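You operate a simulated robot arm through the tools that you are given. There is no shell and no other tool. Be economical: measure what you need, move in short steps, check, and stop when the job is done.

The job below is to be done with a simulated robot arm. You get a single attempt, and the scene is never put back.

JOB
Plug in the egg boiler and put its dome on.
Fine: socket off while the plug goes in, on again after.

The check looks at the end state, three seconds after you hand in, the way a careful person would. Anything else that was tipped, shoved, dropped, spilled or broken makes it a failure.

ROBOT AND FRAMES
A 7-joint arm with a two-finger parallel gripper, fixed in place. Base frame: the origin is at the foot of the arm, x ahead of it, y to its left, z up; the work surface is at about z = 0. Readings come in cm, rad, newtons and seconds.
With the tool pointing down near the work surface it reaches from about 22 to 58 cm from the base axis. Its first joint turns from -1.152 to 1.152 rad. Payload 2.5 kg.
The TCP is the grasp point between the finger pads, 2.3 cm short of the fingertips. In the tool frame z runs along the fingers and y along their closing line. The gripper opens to 9.4 cm. The fingers are 3.8 cm wide and 1 cm thick; the gripper's body (5.4 by 9.6 cm) begins 3.9 cm behind the TCP.
Orientation is told as [roll, pitch, yaw] about the base's x, y, z axes, in that order, counted from this pose: with the fingers straight down and closing along the base's y, the tool's x points along the base's -x, its y along +y and its z along -z.

CONTROLS
- The arm moves only by the tool drive_tool. Its argument "rows" is a list of rows, each an object (a shift or turn left out is 0, a gripper value left out holds the last) with "delta_pos": the shift along the tool's x, y, z in units of 200 mm (1.0 is 200 mm), a list of three; "rot": the turn, a rotation vector about the tool's x, y, z in units of 60 degrees (1.0 is 60 degrees), a list of three; "claw": the gripper command, from -1 (fully open) to 1 (shut), values between in proportion. In form: [{"delta_pos": [tx, ty, tz], "rot": [rx, ry, rz], "claw": claw}, ...]. A call has 1 to 10 rows; each row is the pose to reach, as a shift and turn from the pose commanded when the call began, along the tool's axes at that moment. A call with a number of a shift or a turn outside -1 to 1 is refused whole. Each row takes 0.2 s and may step no farther than 5 cm and 0.15 rad from the row before; otherwise, or with a gripper value out of range, the whole call is refused. Where a pose cannot be reached the arm comes as near as it can. A force on the tool above 70 N (or 10 N above the force at the start of the call, whichever is more), or a blocked arm, ends the call early, and 0.2 s more pass. Each finger travels about 10.8 cm/s and halts on what it meets, pressing with about 41 N; the grip force reading is that of the motor and also rises with nothing between the fingers. The clock runs only during rows and for 0.2 s after the last one: add rows that repeat a pose to give the fingers time. The reply holds the time, the measured pose of the TCP, the force on the tool along the base axes, the opening and the grip force, in the units named above and with some noise, with the torque about the TCP (base axes, N m) and any sound that the robot's microphone picked up, and new pictures: "views" is both (left out), scene, wrist or none.
- Cameras (640 x 400 px; columns grow to the right, rows downward): "scene" is fixed at [12.42, -41.73, 52.89]; the picture's right is [0.74, -0.67, 0.00], its down [-0.48, -0.53, -0.70] and it looks along [0.47, 0.52, -0.71] (base axes); focal length 267 px, centre (320, 200). "wrist" rides on the gripper at [8.6, 1.6, -7.5] in the tool frame; the picture's right is [-0.18, 0.98, 0.00], its down [-0.58, -0.11, -0.81] and it looks along [-0.79, -0.15, 0.59] (tool axes); focal length 243 px, centre (320, 200). There is no depth. A picture from a camera that has moved, and an enlarged one, comes with that camera's place and axes in the base frame and with its lens.
- zoom(camera, box): a new picture of the part [left, top, right, bottom] of that camera's present view, enlarged. The clock stands still meanwhile.
- job_done(): hands the job in; it is judged then, once.

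Go step by step. Nothing tells you positions but the pictures and the camera data: compare them with the known pose of the tool, close in by small moves and look again before you grip or let go. The budget is 120 turns and 200 pictures, counting those below and the enlarged ones. Unless the task says otherwise, let go and move clear before handing in, and close with one line.

The tools are called after "Emit:" as name(argument=value, ...) on one line, values as JSON. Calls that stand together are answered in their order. drive_tool: Moves the arm, as the interface text tells. Its arguments: {"type":"object","properties":{"rows":{"type":"array","items":{"type":"object","properties":{"delta_pos":{"type":"array","items":{"type":"number"}},"rot":{"type":"array","items":{"type":"number"}},"claw":{"type":"number"}}}},"views":{"type":"string","enum":["both","scene","wrist","none"]}},"required":["rows"]} The other tools are called the same way: zoom (camera, box) takes an enlarged picture of a part of a camera's view; job_done () hands the job in.

At the start:

```text
t: 0.0
position: [27.31, -26.03, 34.82]
tcp_rot: [0.001, 0.001, 0.001]
contact_force: [0.4, -0.7, -0.1]
torque: [-0.02, 0.0, 0.02]
gripper_width: 9.4
gripper_force: 0.0
```

scene: 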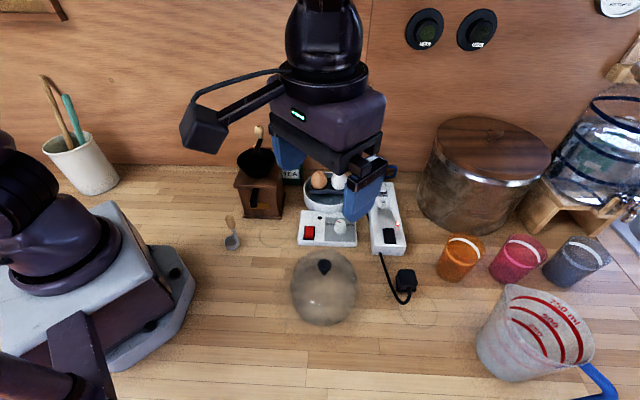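
wrist: 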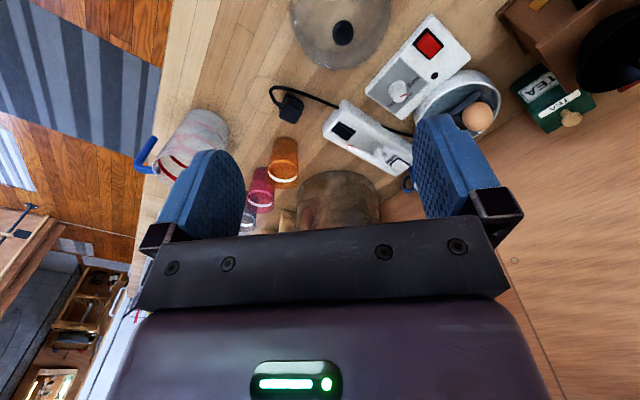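

I see the egg boiler (white base with red switch), its glass dome on the table, a power strip/socket with rocker and a loose black plug. I'll enlarge the key area first.

Emit:
zoom(camera="scene", box=[280, 150, 440, 250])

Emit:
zoom(camera="scene", box=[270, 230, 430, 330])

Emit:
zoom(camera="wrist", box=[260, 0, 500, 190])

```text
4.00 times, centred on (360, 200) of scene
camera zoom: at [12.42, -41.73, 52.89], right [0.74, -0.67, 0.0], down [-0.48, -0.53, -0.7], along [0.47, 0.52, -0.71], focal length 1069 px, centre (160, 200)
```

zoom: 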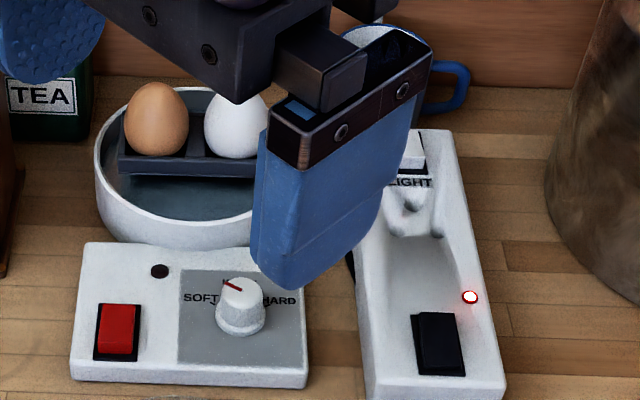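

```text
4.00 times, centred on (350, 280) of scene
camera zoom: at [12.42, -41.73, 52.89], right [0.74, -0.67, 0.0], down [-0.48, -0.53, -0.7], along [0.47, 0.52, -0.71], focal length 1069 px, centre (200, -120)
```

zoom: 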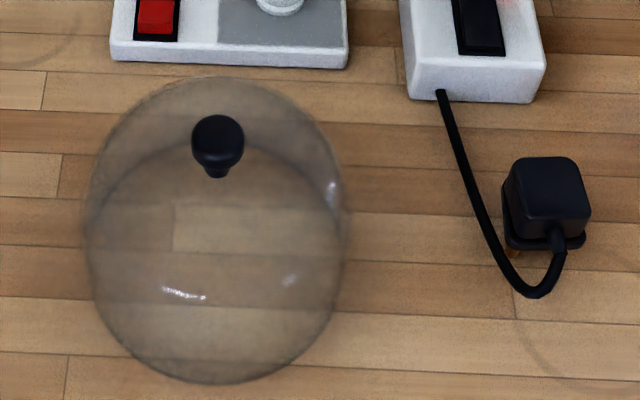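

```text
2.11 times, centred on (380, 95) of wrist
camera zoom: at [18.71, -24.5, 42.14], right [0.18, 0.98, 0.0], down [0.58, -0.11, 0.81], along [0.79, -0.15, -0.59], focal length 511 px, centre (194, 421)
```

zoom: 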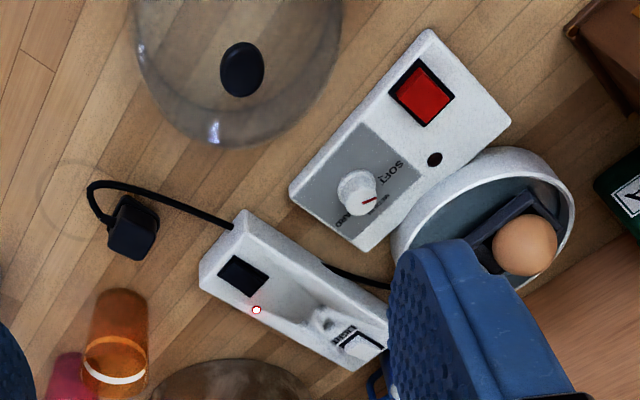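

The strip is lit (on). I'll move the gripper back and left so both cameras see the socket unobstructed.

Emit:
drive_tool(rows=[{"delta_pos": [-0.09, 0.17, 0]}, {"delta_pos": [-0.19, 0.35, 0]}, {"delta_pos": [-0.29, 0.53, 0]}, {"delta_pos": [-0.385, 0.7, 0]}, {"delta_pos": [-0.385, 0.7, 0]}])

Emit:
zoom(camera="scene", box=[280, 150, 440, 250])

Emit:
zoom(camera="wrist", box=[200, 30, 440, 180])

```text
t: 1.2
position: [35.11, -11.95, 34.8]
tcp_rot: [0.0, -0.001, -0.001]
contact_force: [0.1, -0.7, 0.3]
torque: [-0.03, 0.04, 0.0]
gripper_width: 9.4
gripper_force: 0.0
camera wrist: at [26.53, -10.31, 42.11], right [0.18, 0.98, 0.0], down [0.58, -0.11, 0.81], along [0.79, -0.15, -0.59], focal length 243 px, centre (320, 200)
```

scene: 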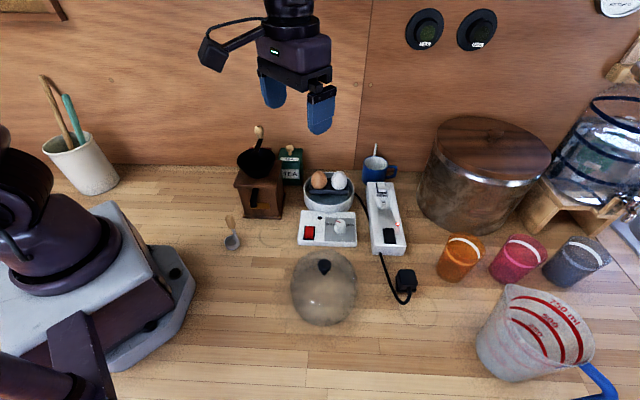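
wrist: 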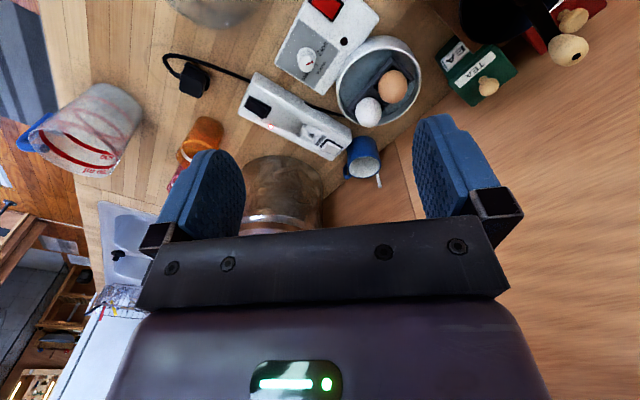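

```text
4.00 times, centred on (360, 200) of scene
camera zoom: at [12.42, -41.73, 52.89], right [0.74, -0.67, 0.0], down [-0.48, -0.53, -0.7], along [0.47, 0.52, -0.71], focal length 1069 px, centre (160, 200)
```

zoom: 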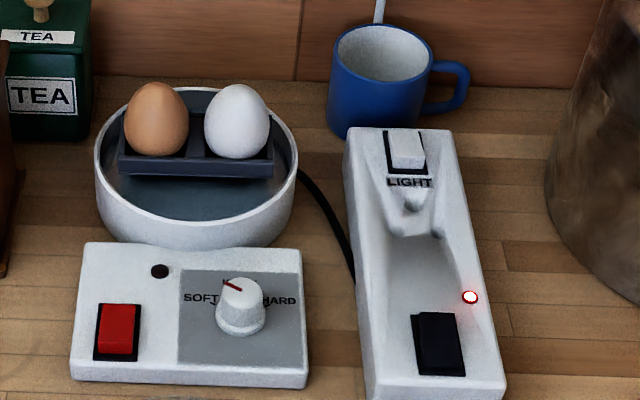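

```text
2.67 times, centred on (320, 105) of wrist
camera zoom: at [26.53, -10.31, 42.11], right [0.18, 0.98, 0.0], down [0.58, -0.11, 0.81], along [0.79, -0.15, -0.59], focal length 647 px, centre (320, 453)
```

zoom: 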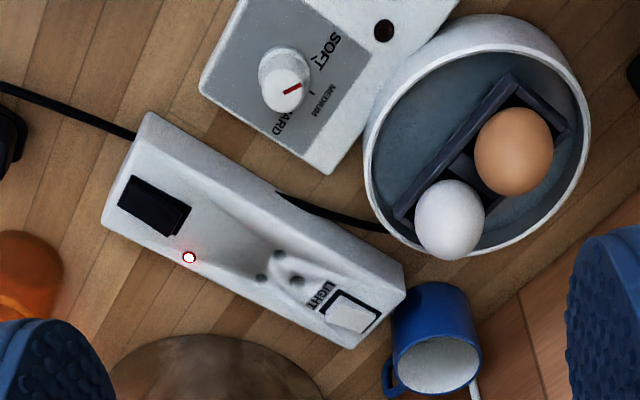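

Triangulating: strip top about z=5, rocker near (48,-25.3), socket holes near (55,-19.5). Next a closer look at the plug at roughly (44,-33.5).

Emit:
drive_tool(rows=[{"delta_pos": [-0.01, -0.17, 0.12]}, {"delta_pos": [-0.02, -0.34, 0.25]}, {"delta_pos": [-0.03, -0.51, 0.38]}, {"delta_pos": [-0.04, -0.68, 0.51]}, {"delta_pos": [-0.045, -0.83, 0.65]}, {"delta_pos": [-0.045, -0.95, 0.79]}, {"delta_pos": [-0.045, -0.95, 0.79]}], views="wrist")

Emit:
zoom(camera="wrist", box=[240, 60, 400, 160])

Emit:
zoom(camera="scene", box=[374, 255, 438, 305])

```text
t: 2.8
position: [35.97, -30.96, 19.01]
tcp_rot: [0.001, 0.0, -0.001]
contact_force: [0.3, 0.2, -0.2]
torque: [-0.02, 0.0, -0.03]
gripper_width: 9.42
gripper_force: 0.0
camera wrist: at [27.35, -29.42, 26.39], right [0.18, 0.98, 0.0], down [0.58, -0.11, 0.81], along [0.79, -0.15, -0.59], focal length 243 px, centre (320, 200)
```

wrist: 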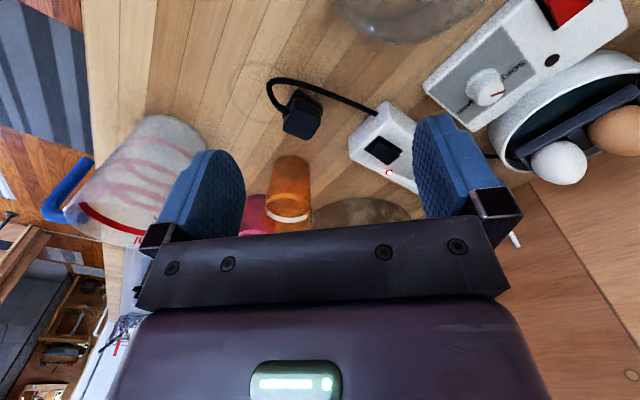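

```text
4.00 times, centred on (320, 110) of wrist
camera zoom: at [27.35, -29.42, 26.39], right [0.18, 0.98, 0.0], down [0.58, -0.11, 0.81], along [0.79, -0.15, -0.59], focal length 970 px, centre (320, 560)
```

zoom: 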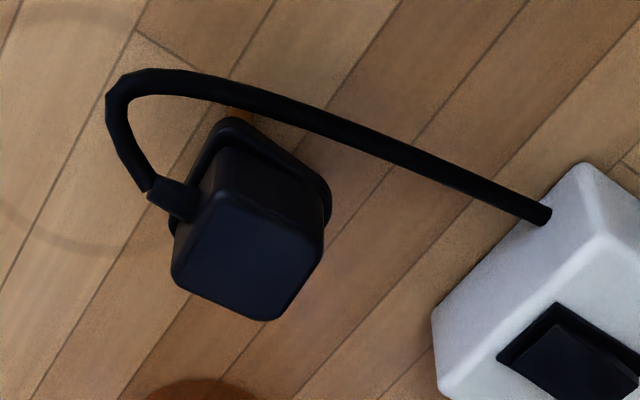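

```text
8.00 times, centred on (406, 280) of scene
camera zoom: at [12.42, -41.73, 52.89], right [0.74, -0.67, 0.0], down [-0.48, -0.53, -0.7], along [0.47, 0.52, -0.71], focal length 2139 px, centre (-368, -440)
```

zoom: 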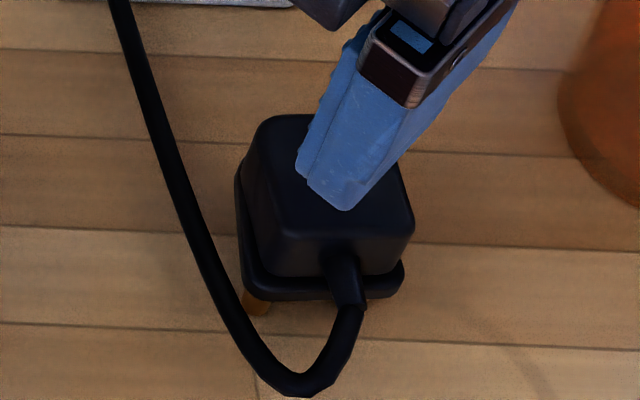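

The plug stands on its pins, top centre ≈(42.5,-34.2,5), cable axis about 54° with the cable toward the robot side. Now I'll look closely at the strip's rocker and the socket holes.

Emit:
drive_tool(rows=[{"delta_pos": [-0.07, 0.17, 0.05]}, {"delta_pos": [-0.15, 0.35, 0.15]}, {"delta_pos": [-0.15, 0.35, 0.15]}], views="wrist")

Emit:
zoom(camera="wrist", box=[260, 110, 420, 230])

Emit:
zoom(camera="scene", box=[360, 180, 416, 260])

```text
t: 3.6
position: [39.06, -24.09, 15.93]
tcp_rot: [-0.001, 0.0, 0.0]
contact_force: [-0.3, -0.5, -0.1]
torque: [0.01, 0.0, 0.01]
gripper_width: 9.4
gripper_force: 0.1
camera wrist: at [30.39, -22.47, 23.29], right [0.18, 0.98, 0.0], down [0.58, -0.11, 0.81], along [0.79, -0.15, -0.59], focal length 243 px, centre (320, 200)
```

wrist: 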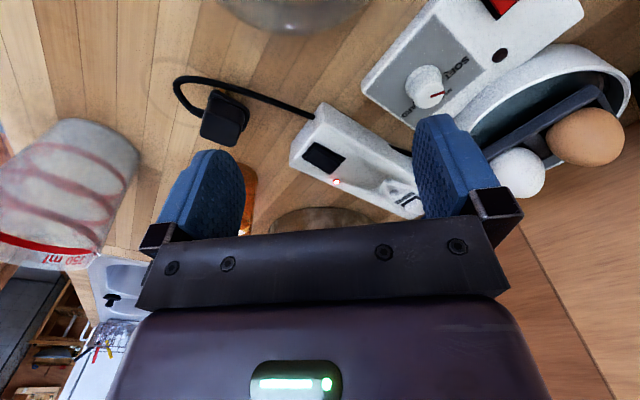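

```text
3.33 times, centred on (340, 170) of wrist
camera zoom: at [30.39, -22.47, 23.29], right [0.18, 0.98, 0.0], down [0.58, -0.11, 0.81], along [0.79, -0.15, -0.59], focal length 809 px, centre (253, 300)
```

zoom: 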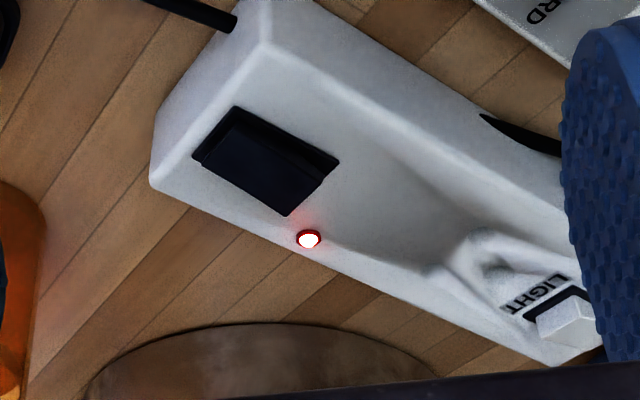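

```text
5.00 times, centred on (388, 220) of scene
camera zoom: at [12.42, -41.73, 52.89], right [0.74, -0.67, 0.0], down [-0.48, -0.53, -0.7], along [0.47, 0.52, -0.71], focal length 1337 px, centre (-20, 100)
```

zoom: 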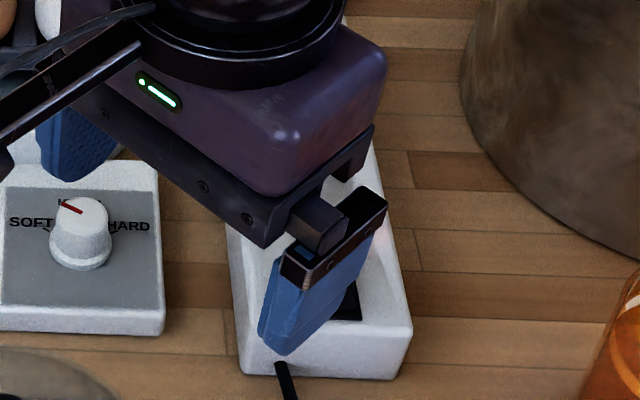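

The socket area looks recessed with a shaped face, so I need a better view. I'll yaw the tool 45° to look along the strip.

Emit:
drive_tool(rows=[{"delta_pos": [-0.07, -0.01, 0], "rot": [0, 0, -0.125]}, {"delta_pos": [-0.15, -0.02, 0], "rot": [0, 0, -0.25]}, {"delta_pos": [-0.23, -0.03, 0], "rot": [0, 0, -0.375]}, {"delta_pos": [-0.31, -0.04, 0.03], "rot": [0, 0, -0.5]}, {"delta_pos": [-0.39, -0.05, 0.06], "rot": [0, 0, -0.625]}, {"delta_pos": [-0.45, -0.05, 0.095], "rot": [0, 0, -0.75]}, {"delta_pos": [-0.45, -0.05, 0.095], "rot": [0, 0, -0.75]}])

Emit:
zoom(camera="wrist", box=[240, 100, 400, 200])

```text
t: 5.2
position: [48.07, -25.02, 14.18]
tcp_rot: [0.001, 0.0, 0.788]
contact_force: [-0.7, 0.6, 0.9]
torque: [0.0, 0.0, 0.05]
gripper_width: 9.42
gripper_force: 0.1
camera wrist: at [40.84, -30.07, 21.36], right [-0.57, 0.82, 0.0], down [0.49, 0.34, 0.81], along [0.66, 0.46, -0.59], focal length 243 px, centre (320, 200)
```

scene: 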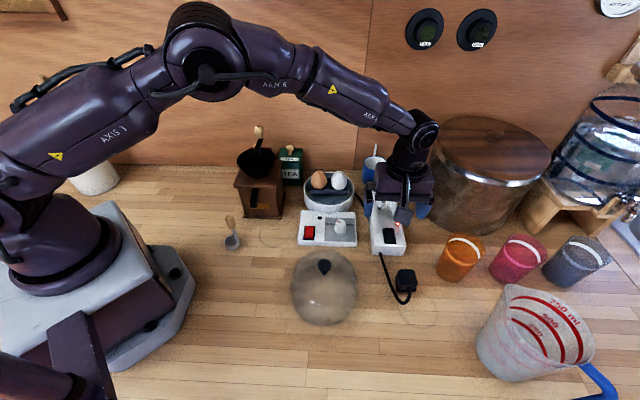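
wrist: 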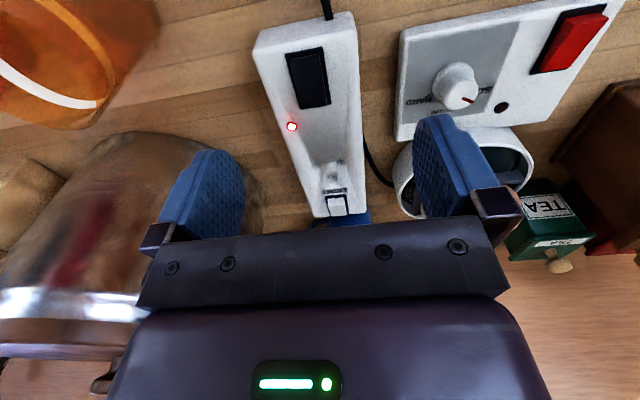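

```text
4.00 times, centred on (320, 150) of wrist
camera zoom: at [40.84, -30.07, 21.36], right [-0.57, 0.82, 0.0], down [0.49, 0.34, 0.81], along [0.66, 0.46, -0.59], focal length 970 px, centre (320, 400)
```

zoom: 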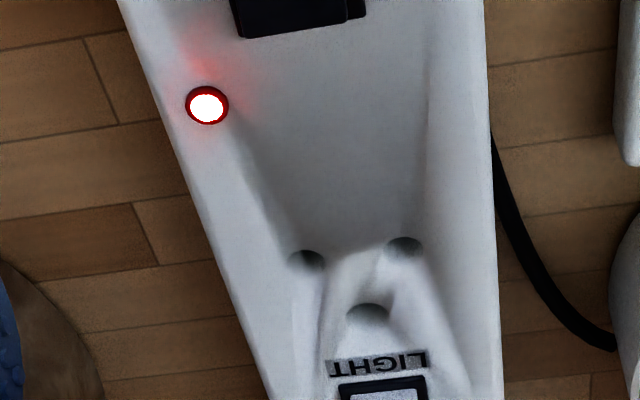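

The holes look like a UK pattern (earth toward LIGHT), around mid (54,-20). I'll test reach over the socket and get a steeper look.

Emit:
drive_tool(rows=[{"delta_pos": [-0.15, 0, 0]}, {"delta_pos": [-0.3, 0, 0]}, {"delta_pos": [-0.43, 0, 0]}, {"delta_pos": [-0.43, 0, 0]}])

Emit:
zoom(camera="wrist", box=[250, 20, 410, 140])

```text
t: 6.2
position: [53.92, -19.03, 14.19]
tcp_rot: [0.001, 0.0, 0.785]
contact_force: [-0.5, -0.3, 0.0]
torque: [0.01, -0.01, -0.04]
gripper_width: 9.4
gripper_force: 0.0
camera wrist: at [46.78, -23.97, 21.32], right [-0.57, 0.82, 0.0], down [0.49, 0.33, 0.81], along [0.67, 0.46, -0.59], focal length 243 px, centre (320, 200)
```

scene: 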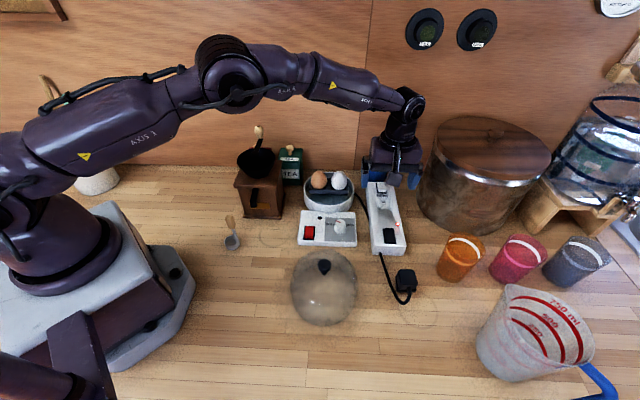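
wrist: 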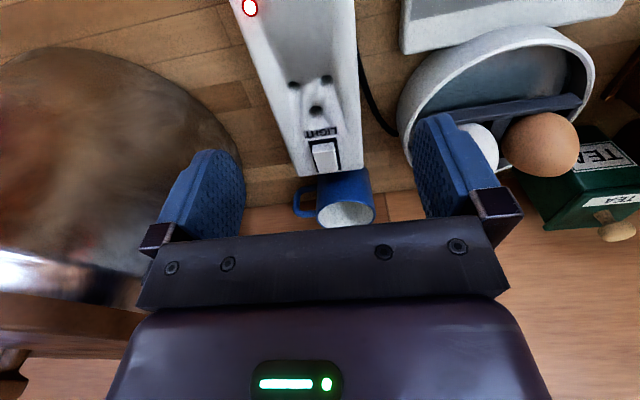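

```text
3.33 times, centred on (330, 80) of wrist
camera zoom: at [46.78, -23.97, 21.32], right [-0.57, 0.82, 0.0], down [0.49, 0.33, 0.81], along [0.67, 0.46, -0.59], focal length 809 px, centre (287, 600)
```

zoom: 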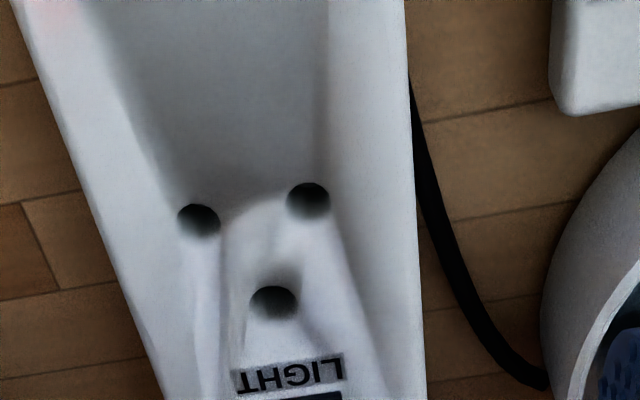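

The view resolves: holes H1≈(55.7,-20.2), H2≈(54.0,-18.5), earth≈(56.45,-17.75), z≈3.9, axis 45°. I'll check that the arm reaches the plug-in pose at about (55.6,-18.6).

Emit:
drive_tool(rows=[{"delta_pos": [-0.05, 0, 0.1]}, {"delta_pos": [-0.11, 0, 0.2]}, {"delta_pos": [-0.11, 0, 0.2]}, {"delta_pos": [-0.11, 0, 0.2]}], views="wrist")

Emit:
zoom(camera="wrist", box=[250, 0, 410, 120])

```text
t: 7.2
position: [55.43, -17.44, 10.06]
tcp_rot: [0.001, 0.0, 0.787]
contact_force: [-0.2, -0.3, 0.6]
torque: [0.0, 0.01, -0.01]
gripper_width: 9.4
gripper_force: 0.1
camera wrist: at [48.36, -22.34, 17.35], right [-0.57, 0.82, 0.0], down [0.49, 0.33, 0.81], along [0.66, 0.46, -0.59], focal length 243 px, centre (320, 200)
```

wrist: 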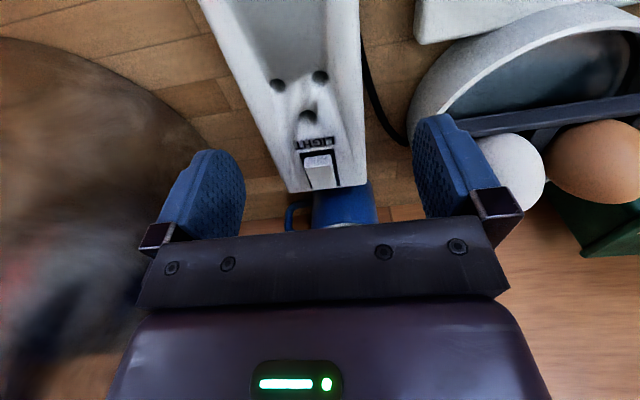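

```text
3.33 times, centred on (330, 60) of wrist
camera zoom: at [48.36, -22.34, 17.35], right [-0.57, 0.82, 0.0], down [0.49, 0.33, 0.81], along [0.66, 0.46, -0.59], focal length 809 px, centre (287, 667)
```

zoom: 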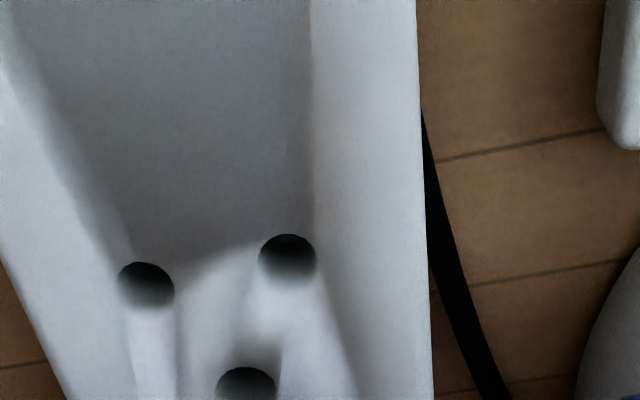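

Reach is fine and the hole estimates agree (z≈3.9). Next: close the fingers, back off to above the rocker with a 20° tilt, and inspect the rocker before pressing its raised far end.

Emit:
drive_tool(rows=[{"delta_pos": [0.1, -0.01, -0.05], "rot": [0, 0, 0], "claw": 1}, {"delta_pos": [0.2, -0.02, -0.08], "rot": [0, -0.11, 0]}, {"delta_pos": [0.3, -0.035, -0.08], "rot": [0, -0.22, 0]}, {"delta_pos": [0.425, -0.048, -0.08], "rot": [0, -0.333, 0]}, {"delta_pos": [0.425, -0.048, -0.08], "rot": [0, -0.333, 0]}])

Emit:
zoom(camera="wrist", box=[250, 60, 410, 180])

Emit:
zoom(camera="scene", box=[350, 190, 430, 260])

```text
t: 8.4
position: [50.34, -24.27, 11.69]
tcp_rot: [0.0, -0.349, 0.788]
contact_force: [0.1, -0.3, 0.4]
torque: [-0.01, 0.02, 0.03]
gripper_width: 0.0
gripper_force: 40.7
camera wrist: at [41.67, -30.53, 15.57], right [-0.57, 0.82, 0.06], down [0.27, 0.11, 0.96], along [0.77, 0.57, -0.28], focal length 243 px, centre (320, 200)
```

scene: 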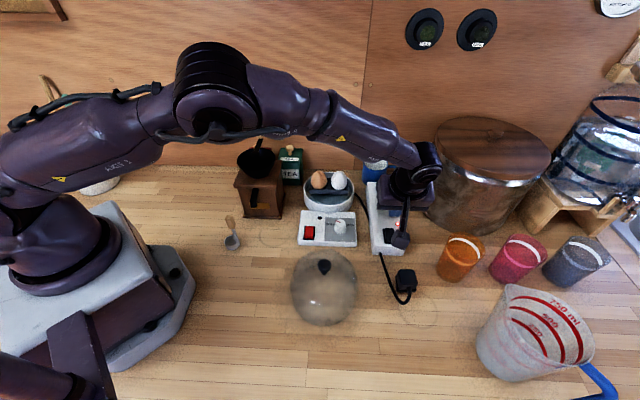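
wrist: 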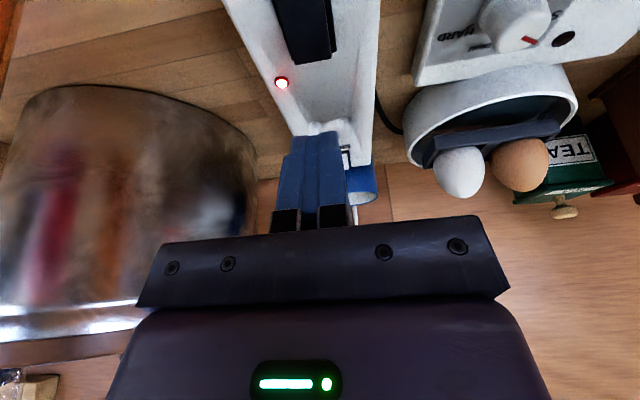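

```text
3.33 times, centred on (330, 120) of wrist
camera zoom: at [41.67, -30.53, 15.57], right [-0.57, 0.82, 0.06], down [0.27, 0.11, 0.96], along [0.77, 0.57, -0.28], focal length 809 px, centre (287, 467)
```

zoom: 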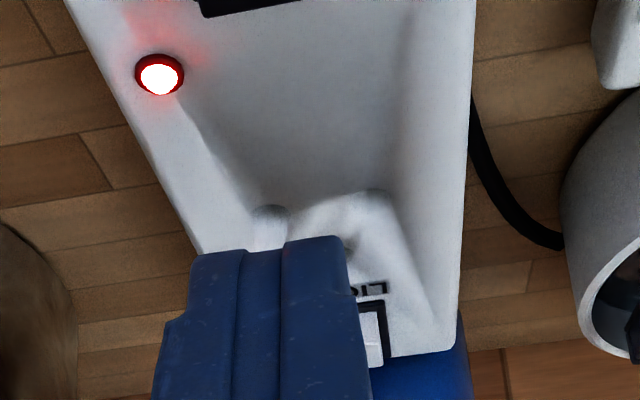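

```text
5.71 times, centred on (390, 225) of scene
camera zoom: at [12.41, -41.73, 52.89], right [0.74, -0.67, 0.0], down [-0.48, -0.53, -0.7], along [0.47, 0.52, -0.71], focal length 1528 px, centre (-80, 57)
```

zoom: 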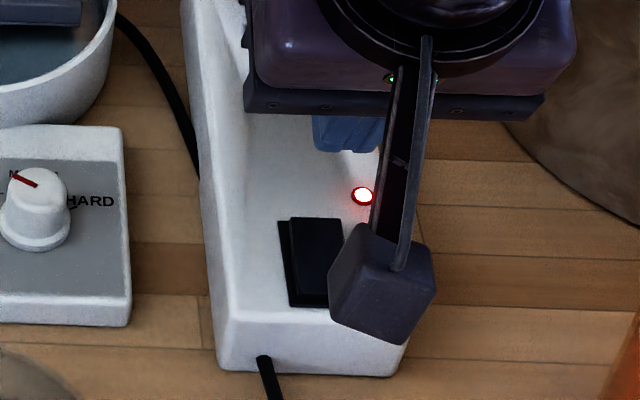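

The rocker's far end is at about (50.1,-24.2); the finger corner should land ~0.7 cm inside it. I'll lower to just above it and look.

Emit:
drive_tool(rows=[{"delta_pos": [0.03, 0.01, 0.083]}, {"delta_pos": [0.06, 0.01, 0.165]}, {"delta_pos": [0.06, 0.01, 0.165]}])

Emit:
zoom(camera="wrist", box=[250, 60, 410, 180])

Emit:
zoom(camera="scene", box=[350, 190, 430, 260])

```text
t: 9.2
position: [50.13, -23.86, 8.05]
tcp_rot: [-0.001, -0.351, 0.788]
contact_force: [-1.0, -0.5, 0.8]
torque: [-0.02, 0.0, 0.02]
gripper_width: 0.01
gripper_force: 40.6
camera wrist: at [41.43, -30.47, 12.0], right [-0.57, 0.82, 0.06], down [0.27, 0.12, 0.96], along [0.77, 0.57, -0.29], focal length 243 px, centre (320, 200)
```

scene: 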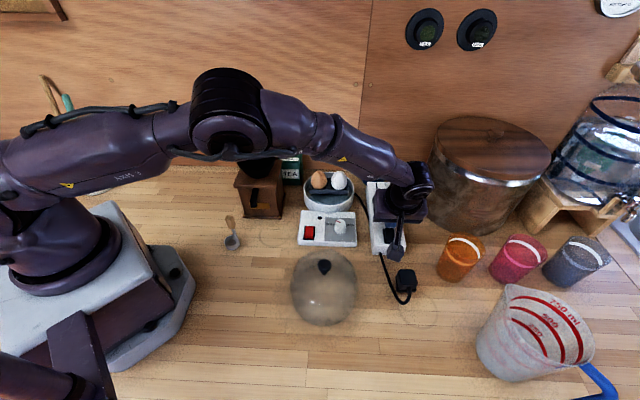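
wrist: 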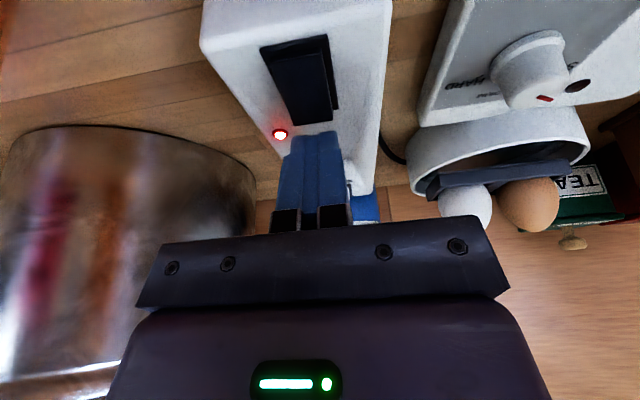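

```text
3.33 times, centred on (330, 120) of wrist
camera zoom: at [41.43, -30.47, 12.0], right [-0.57, 0.82, 0.06], down [0.27, 0.12, 0.96], along [0.77, 0.57, -0.29], focal length 809 px, centre (287, 467)
```

zoom: 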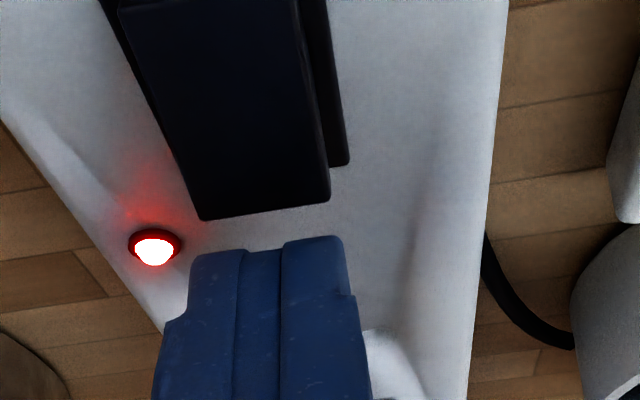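

```text
5.71 times, centred on (390, 225) of scene
camera zoom: at [12.42, -41.73, 52.89], right [0.74, -0.67, 0.0], down [-0.48, -0.53, -0.7], along [0.47, 0.52, -0.71], focal length 1528 px, centre (-80, 57)
```

zoom: 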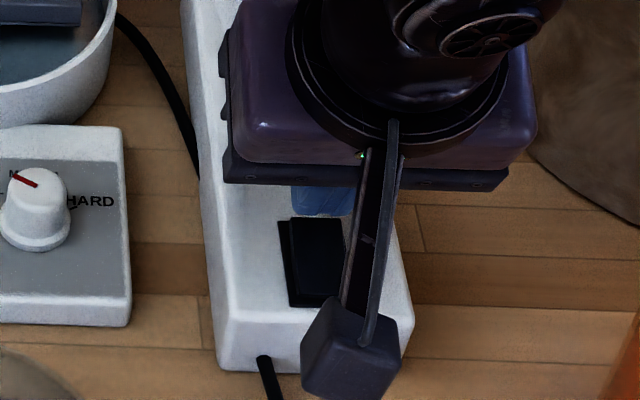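

The far end is visibly raised and the fingertip is just above its end. Pressing down slowly.

Emit:
drive_tool(rows=[{"delta_pos": [0.0043, 0, 0.0118]}, {"delta_pos": [0.0086, 0, 0.0235]}, {"delta_pos": [0.013, 0, 0.035]}, {"delta_pos": [0.0137, 0, 0.0376]}], views="wrist")

Emit:
zoom(camera="wrist", box=[250, 60, 410, 180])

```text
t: 10.2
position: [50.04, -24.06, 7.48]
tcp_rot: [-0.005, -0.351, 0.788]
contact_force: [-5.6, 4.1, 22.1]
torque: [-0.04, 0.29, -0.06]
gripper_width: 0.0
gripper_force: 41.0
camera wrist: at [41.52, -30.44, 11.43], right [-0.57, 0.82, 0.06], down [0.26, 0.11, 0.96], along [0.78, 0.56, -0.28], focal length 243 px, centre (320, 200)
```

wrist: 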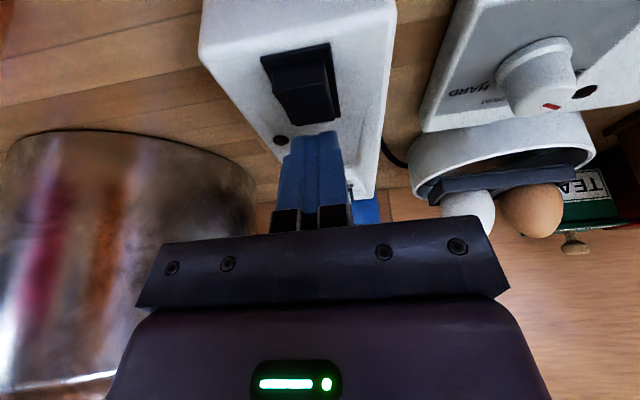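

```text
3.33 times, centred on (330, 120) of wrist
camera zoom: at [41.52, -30.44, 11.43], right [-0.57, 0.82, 0.06], down [0.26, 0.11, 0.96], along [0.78, 0.56, -0.28], focal length 809 px, centre (287, 467)
```

zoom: 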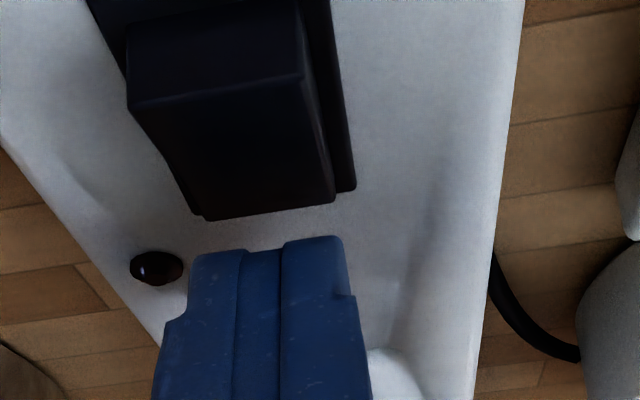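

LED is off now. I'll lift, untilt, and go above the plug with open fingers.

Emit:
drive_tool(rows=[{"delta_pos": [-0.049, 0, -0.134]}, {"delta_pos": [-0.0975, 0, -0.268], "claw": -0.4}, {"delta_pos": [0.095, -0.04, -0.338], "rot": [0, 0.11, 0]}, {"delta_pos": [0.288, -0.08, -0.408], "rot": [0, 0.22, 0]}, {"delta_pos": [0.48, -0.12, -0.478], "rot": [0, 0.333, 0]}, {"delta_pos": [0.48, -0.12, -0.478], "rot": [0, 0.333, 0]}], views="none")

Emit:
drive_tool(rows=[{"rot": [0, 0, -0.07]}, {"rot": [0, 0, -0.14]}, {"rot": [0, 0, -0.14]}])

Emit:
zoom(camera="wrist", box=[240, 20, 400, 140])

Emit:
zoom(camera="scene", box=[360, 180, 440, 310])

```text
t: 11.6
position: [43.28, -34.36, 13.05]
tcp_rot: [-0.001, 0.005, 0.787]
contact_force: [0.0, 0.7, 0.2]
torque: [-0.02, 0.01, -0.01]
gripper_width: 6.6
gripper_force: 0.1
```

```text
t: 12.4
position: [43.18, -34.43, 13.06]
tcp_rot: [0.0, 0.001, 0.934]
contact_force: [-0.3, -1.2, 0.7]
torque: [-0.03, -0.01, -0.03]
gripper_width: 6.6
gripper_force: 0.1
camera wrist: at [36.71, -40.37, 20.41], right [-0.68, 0.73, 0.0], down [0.43, 0.4, 0.81], along [0.59, 0.55, -0.59], focal length 243 px, centre (320, 200)
```

scene: 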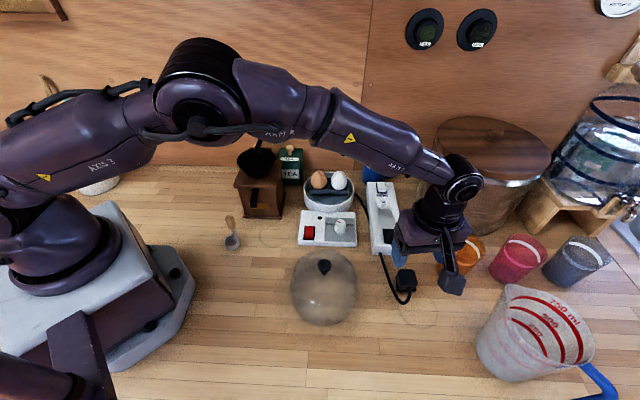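
wrist: 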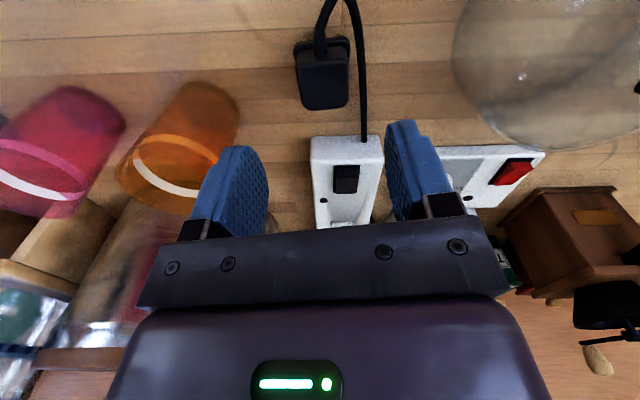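

```text
3.33 times, centred on (320, 80) of wrist
camera zoom: at [36.71, -40.37, 20.41], right [-0.68, 0.73, 0.0], down [0.43, 0.4, 0.81], along [0.59, 0.55, -0.59], focal length 809 px, centre (320, 600)
```

zoom: 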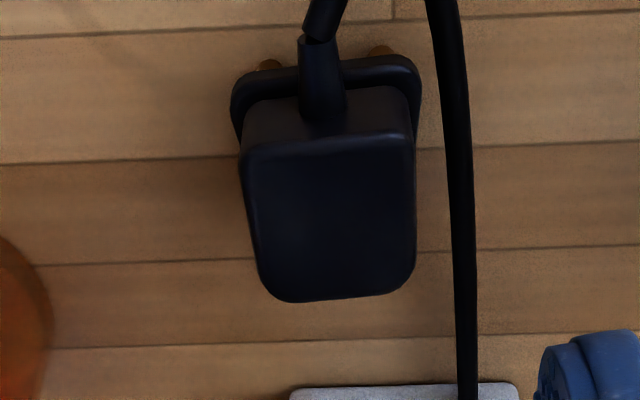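

```text
3.08 times, centred on (400, 245) of scene
camera zoom: at [12.42, -41.73, 52.89], right [0.74, -0.67, 0.0], down [-0.48, -0.53, -0.7], along [0.47, 0.52, -0.71], focal length 823 px, centre (74, 62)
```

zoom: 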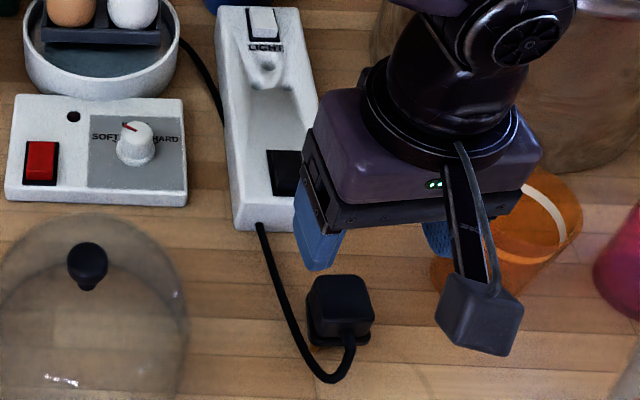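

Refined: plug yaw ≈47.3°, centre (43.0,-34.2), top ≈4.3. I'll align and lower to just above it.

Emit:
drive_tool(rows=[{"delta_pos": [-0.004, 0.0155, 0.1], "rot": [0, 0, 0.103]}, {"delta_pos": [-0.004, 0.0155, 0.26], "rot": [0, 0, 0.103]}, {"delta_pos": [-0.004, 0.0155, 0.28], "rot": [0, 0, 0.103]}])

Emit:
zoom(camera="wrist", box=[200, 40, 440, 220])

Emit:
zoom(camera="scene", box=[370, 240, 440, 310])

```text
t: 13.2
position: [42.87, -34.18, 7.39]
tcp_rot: [-0.001, -0.002, 0.824]
contact_force: [-0.2, -0.4, -0.1]
torque: [-0.01, -0.02, -0.01]
gripper_width: 6.57
gripper_force: 0.2
camera wrist: at [35.96, -39.43, 14.76], right [-0.6, 0.8, 0.0], down [0.47, 0.35, 0.81], along [0.65, 0.48, -0.59], focal length 243 px, centre (320, 200)
```

scene: 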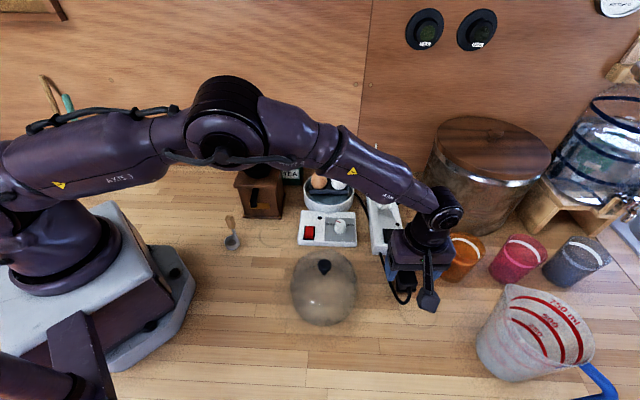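
wrist: 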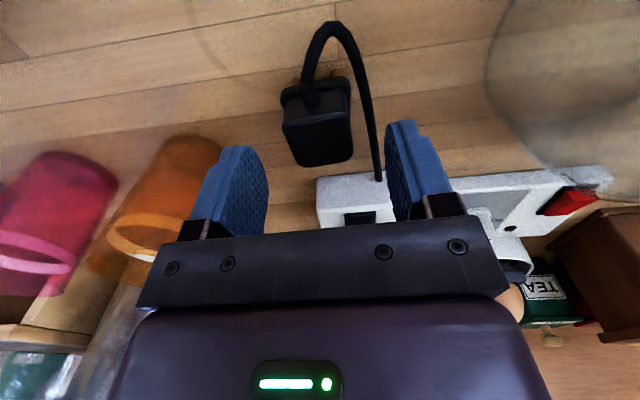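

```text
2.22 times, centred on (320, 130) of wrist
camera zoom: at [35.96, -39.43, 14.76], right [-0.6, 0.8, 0.0], down [0.47, 0.35, 0.81], along [0.65, 0.48, -0.59], focal length 539 px, centre (320, 356)
```

zoom: 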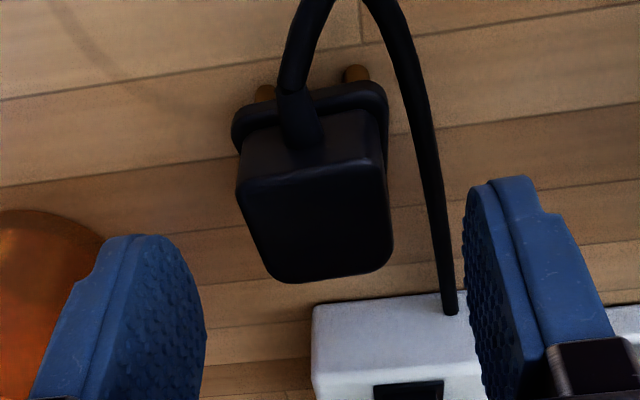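

```text
5.71 times, centred on (405, 275) of scene
camera zoom: at [12.42, -41.73, 52.89], right [0.74, -0.67, 0.0], down [-0.48, -0.53, -0.7], along [0.47, 0.52, -0.71], focal length 1528 px, centre (-166, -229)
```

zoom: 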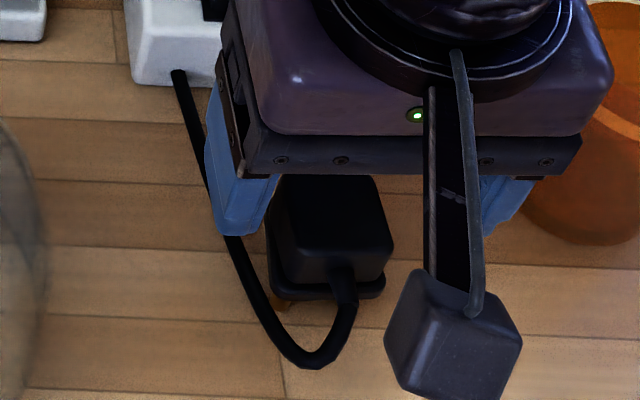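

Alignment is good (plug axis 47.2°, tool 47.2°). Lower to z≈4.5 and close.

Emit:
drive_tool(rows=[{"delta_pos": [-0.008, 0, 0.07]}, {"delta_pos": [-0.008, 0, 0.144]}, {"delta_pos": [-0.008, 0, 0.144]}], views="none")

Emit:
drive_tool(rows=[{"claw": 1}, {"claw": 1}, {"claw": 1}])

Emit:
zoom(camera="wrist", box=[200, 40, 440, 220])

Emit:
zoom(camera="scene", box=[370, 240, 440, 310])

```text
t: 14.0
position: [43.11, -34.05, 4.4]
tcp_rot: [-0.001, -0.001, 0.825]
contact_force: [-0.4, -0.5, 0.7]
torque: [0.02, -0.01, -0.01]
gripper_width: 6.55
gripper_force: 0.1
```

```text
t: 14.8
position: [42.94, -34.19, 4.57]
tcp_rot: [0.001, -0.001, 0.825]
contact_force: [0.1, 0.2, 0.0]
torque: [-0.01, -0.01, 0.0]
gripper_width: 4.0
gripper_force: 41.2
camera wrist: at [35.96, -39.35, 11.83], right [-0.6, 0.8, 0.0], down [0.47, 0.35, 0.81], along [0.65, 0.48, -0.59], focal length 243 px, centre (320, 200)
```

scene: 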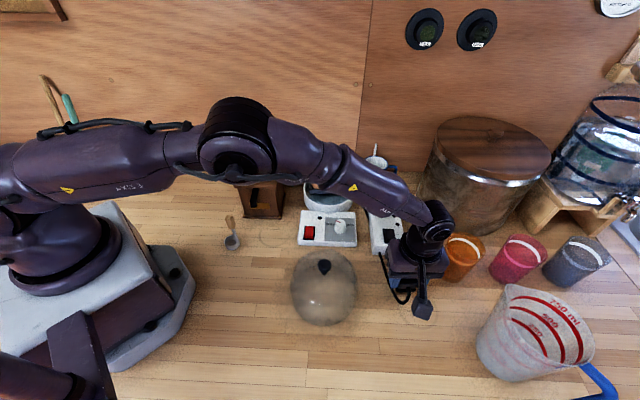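
wrist: 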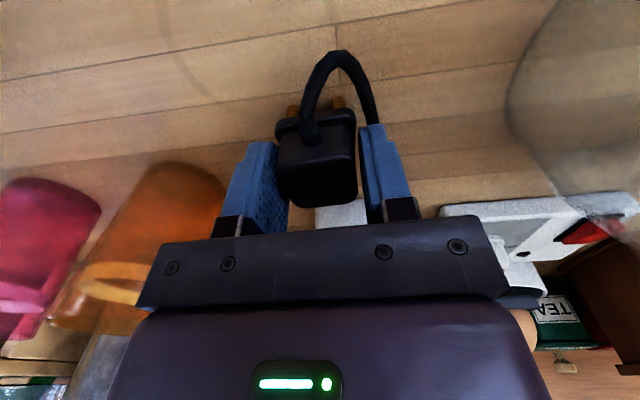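

```text
2.22 times, centred on (320, 130) of wrist
camera zoom: at [35.96, -39.35, 11.83], right [-0.6, 0.8, 0.0], down [0.47, 0.35, 0.81], along [0.65, 0.48, -0.59], focal length 539 px, centre (320, 356)
```

zoom: 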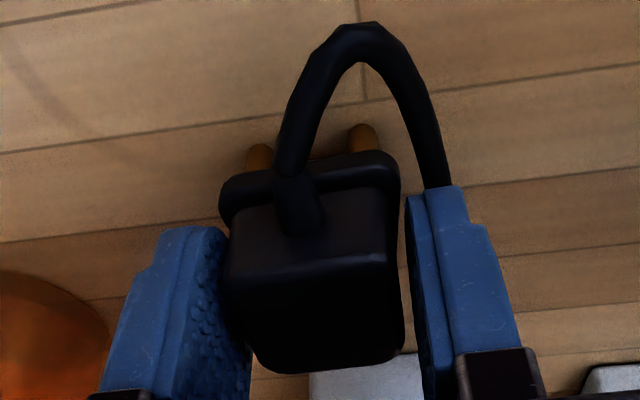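

```text
5.71 times, centred on (405, 275) of scene
camera zoom: at [12.42, -41.73, 52.89], right [0.74, -0.67, 0.0], down [-0.48, -0.53, -0.7], along [0.47, 0.52, -0.71], focal length 1528 px, centre (-166, -229)
```

zoom: 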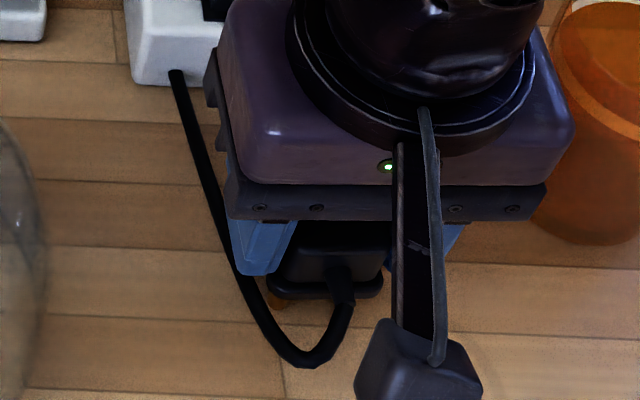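

It closed on the 4 cm flange rather than the body. I'll reopen slightly, raise ~0.8 cm, and regrip the body.

Emit:
drive_tool(rows=[{"claw": -0.2}, {"claw": -0.2}, {"delta_pos": [0, 0, -0.038]}, {"delta_pos": [0, 0, -0.038], "claw": 1}, {"delta_pos": [0, 0, -0.038], "claw": 1}, {"delta_pos": [0, 0, -0.038], "claw": 1}], views="wrist")

Emit:
zoom(camera="wrist", box=[200, 40, 440, 220])

```text
t: 16.2
position: [43.05, -34.17, 5.48]
tcp_rot: [0.0, 0.0, 0.826]
contact_force: [0.1, 0.5, -0.4]
torque: [0.02, 0.0, -0.01]
gripper_width: 3.32
gripper_force: 41.0
camera wrist: at [36.0, -39.32, 12.64], right [-0.6, 0.8, 0.0], down [0.47, 0.35, 0.81], along [0.65, 0.48, -0.59], focal length 243 px, centre (320, 200)
```

wrist: 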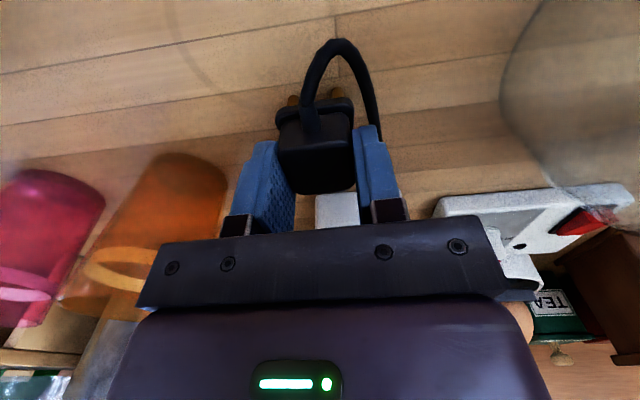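

```text
2.22 times, centred on (320, 130) of wrist
camera zoom: at [36.0, -39.32, 12.64], right [-0.6, 0.8, 0.0], down [0.47, 0.35, 0.81], along [0.65, 0.48, -0.59], focal length 539 px, centre (320, 356)
```

zoom: 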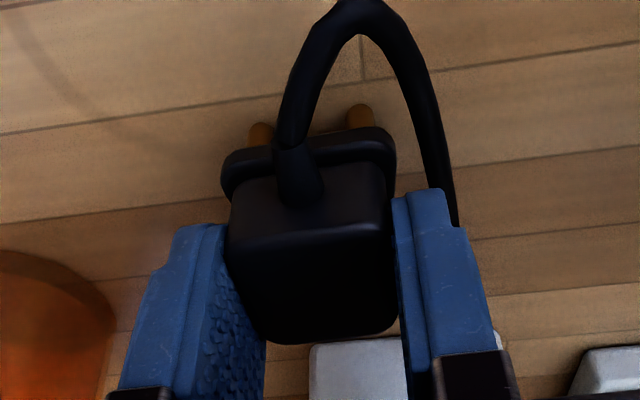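

Good grip on the body (3.3 cm). Lift straight up and inspect the pins.

Emit:
drive_tool(rows=[{"delta_pos": [0, 0, -0.1]}, {"delta_pos": [0, 0, -0.25]}, {"delta_pos": [0, 0, -0.42]}, {"delta_pos": [0, 0, -0.42]}])

Emit:
zoom(camera="wrist", box=[200, 40, 440, 220])

Emit:
zoom(camera="scene", box=[370, 210, 450, 290])

```text
t: 17.2
position: [43.0, -34.0, 13.87]
tcp_rot: [-0.001, -0.001, 0.825]
contact_force: [-0.2, -0.2, 0.0]
torque: [0.05, -0.01, -0.01]
gripper_width: 3.33
gripper_force: 40.8
camera wrist: at [35.98, -39.19, 21.15], right [-0.6, 0.8, 0.0], down [0.47, 0.35, 0.81], along [0.65, 0.48, -0.59], focal length 243 px, centre (320, 200)
```

scene: 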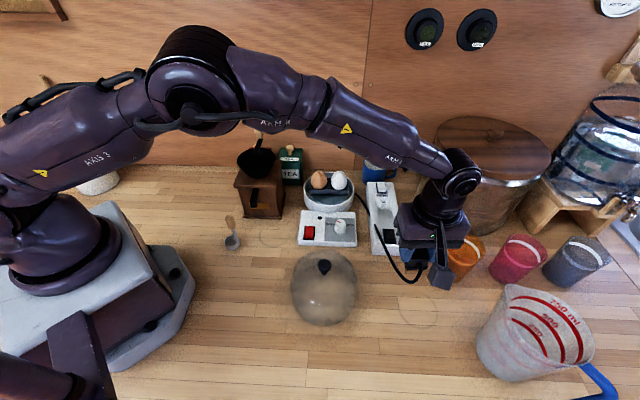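
wrist: 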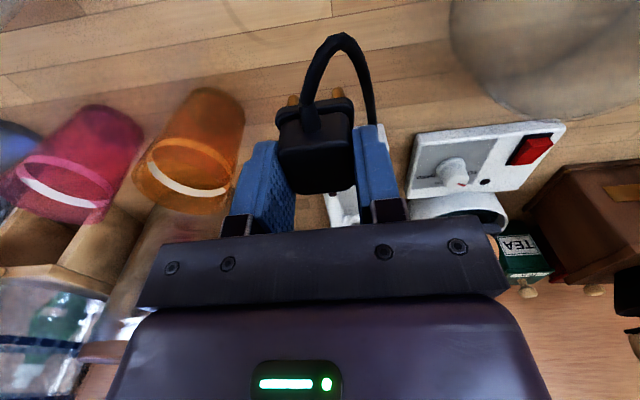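

```text
2.22 times, centred on (320, 130) of wrist
camera zoom: at [35.98, -39.19, 21.15], right [-0.6, 0.8, 0.0], down [0.47, 0.35, 0.81], along [0.65, 0.48, -0.59], focal length 539 px, centre (320, 356)
```

zoom: 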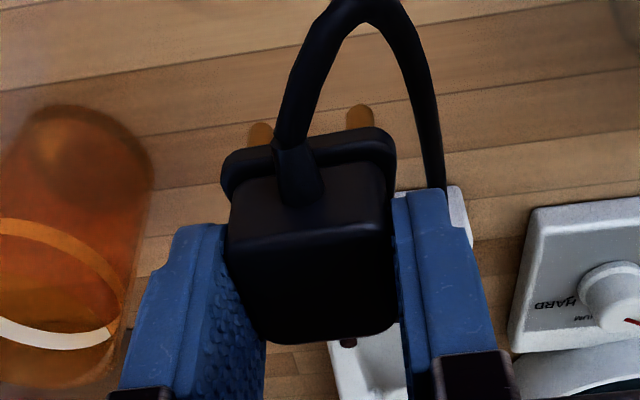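

```text
5.00 times, centred on (410, 250) of scene
camera zoom: at [12.42, -41.73, 52.89], right [0.74, -0.67, 0.0], down [-0.48, -0.53, -0.7], along [0.47, 0.52, -0.71], focal length 1337 px, centre (-130, -50)
```

zoom: 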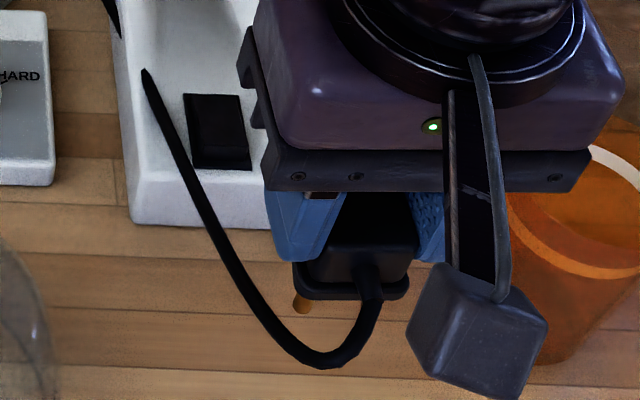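

Plug is held. Zoom on the pins for accurate offsets.

Emit:
zoom(camera="wrist", box=[270, 70, 380, 140])

```text
5.71 times, centred on (325, 105) of wrist
camera zoom: at [35.98, -39.19, 21.15], right [-0.6, 0.8, 0.0], down [0.47, 0.35, 0.81], along [0.65, 0.48, -0.59], focal length 1386 px, centre (291, 743)
```

zoom: 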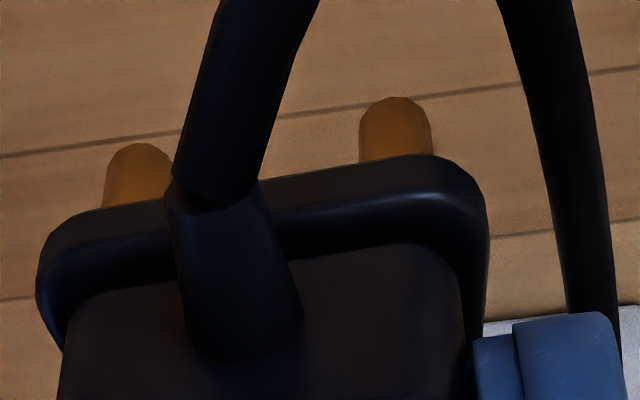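

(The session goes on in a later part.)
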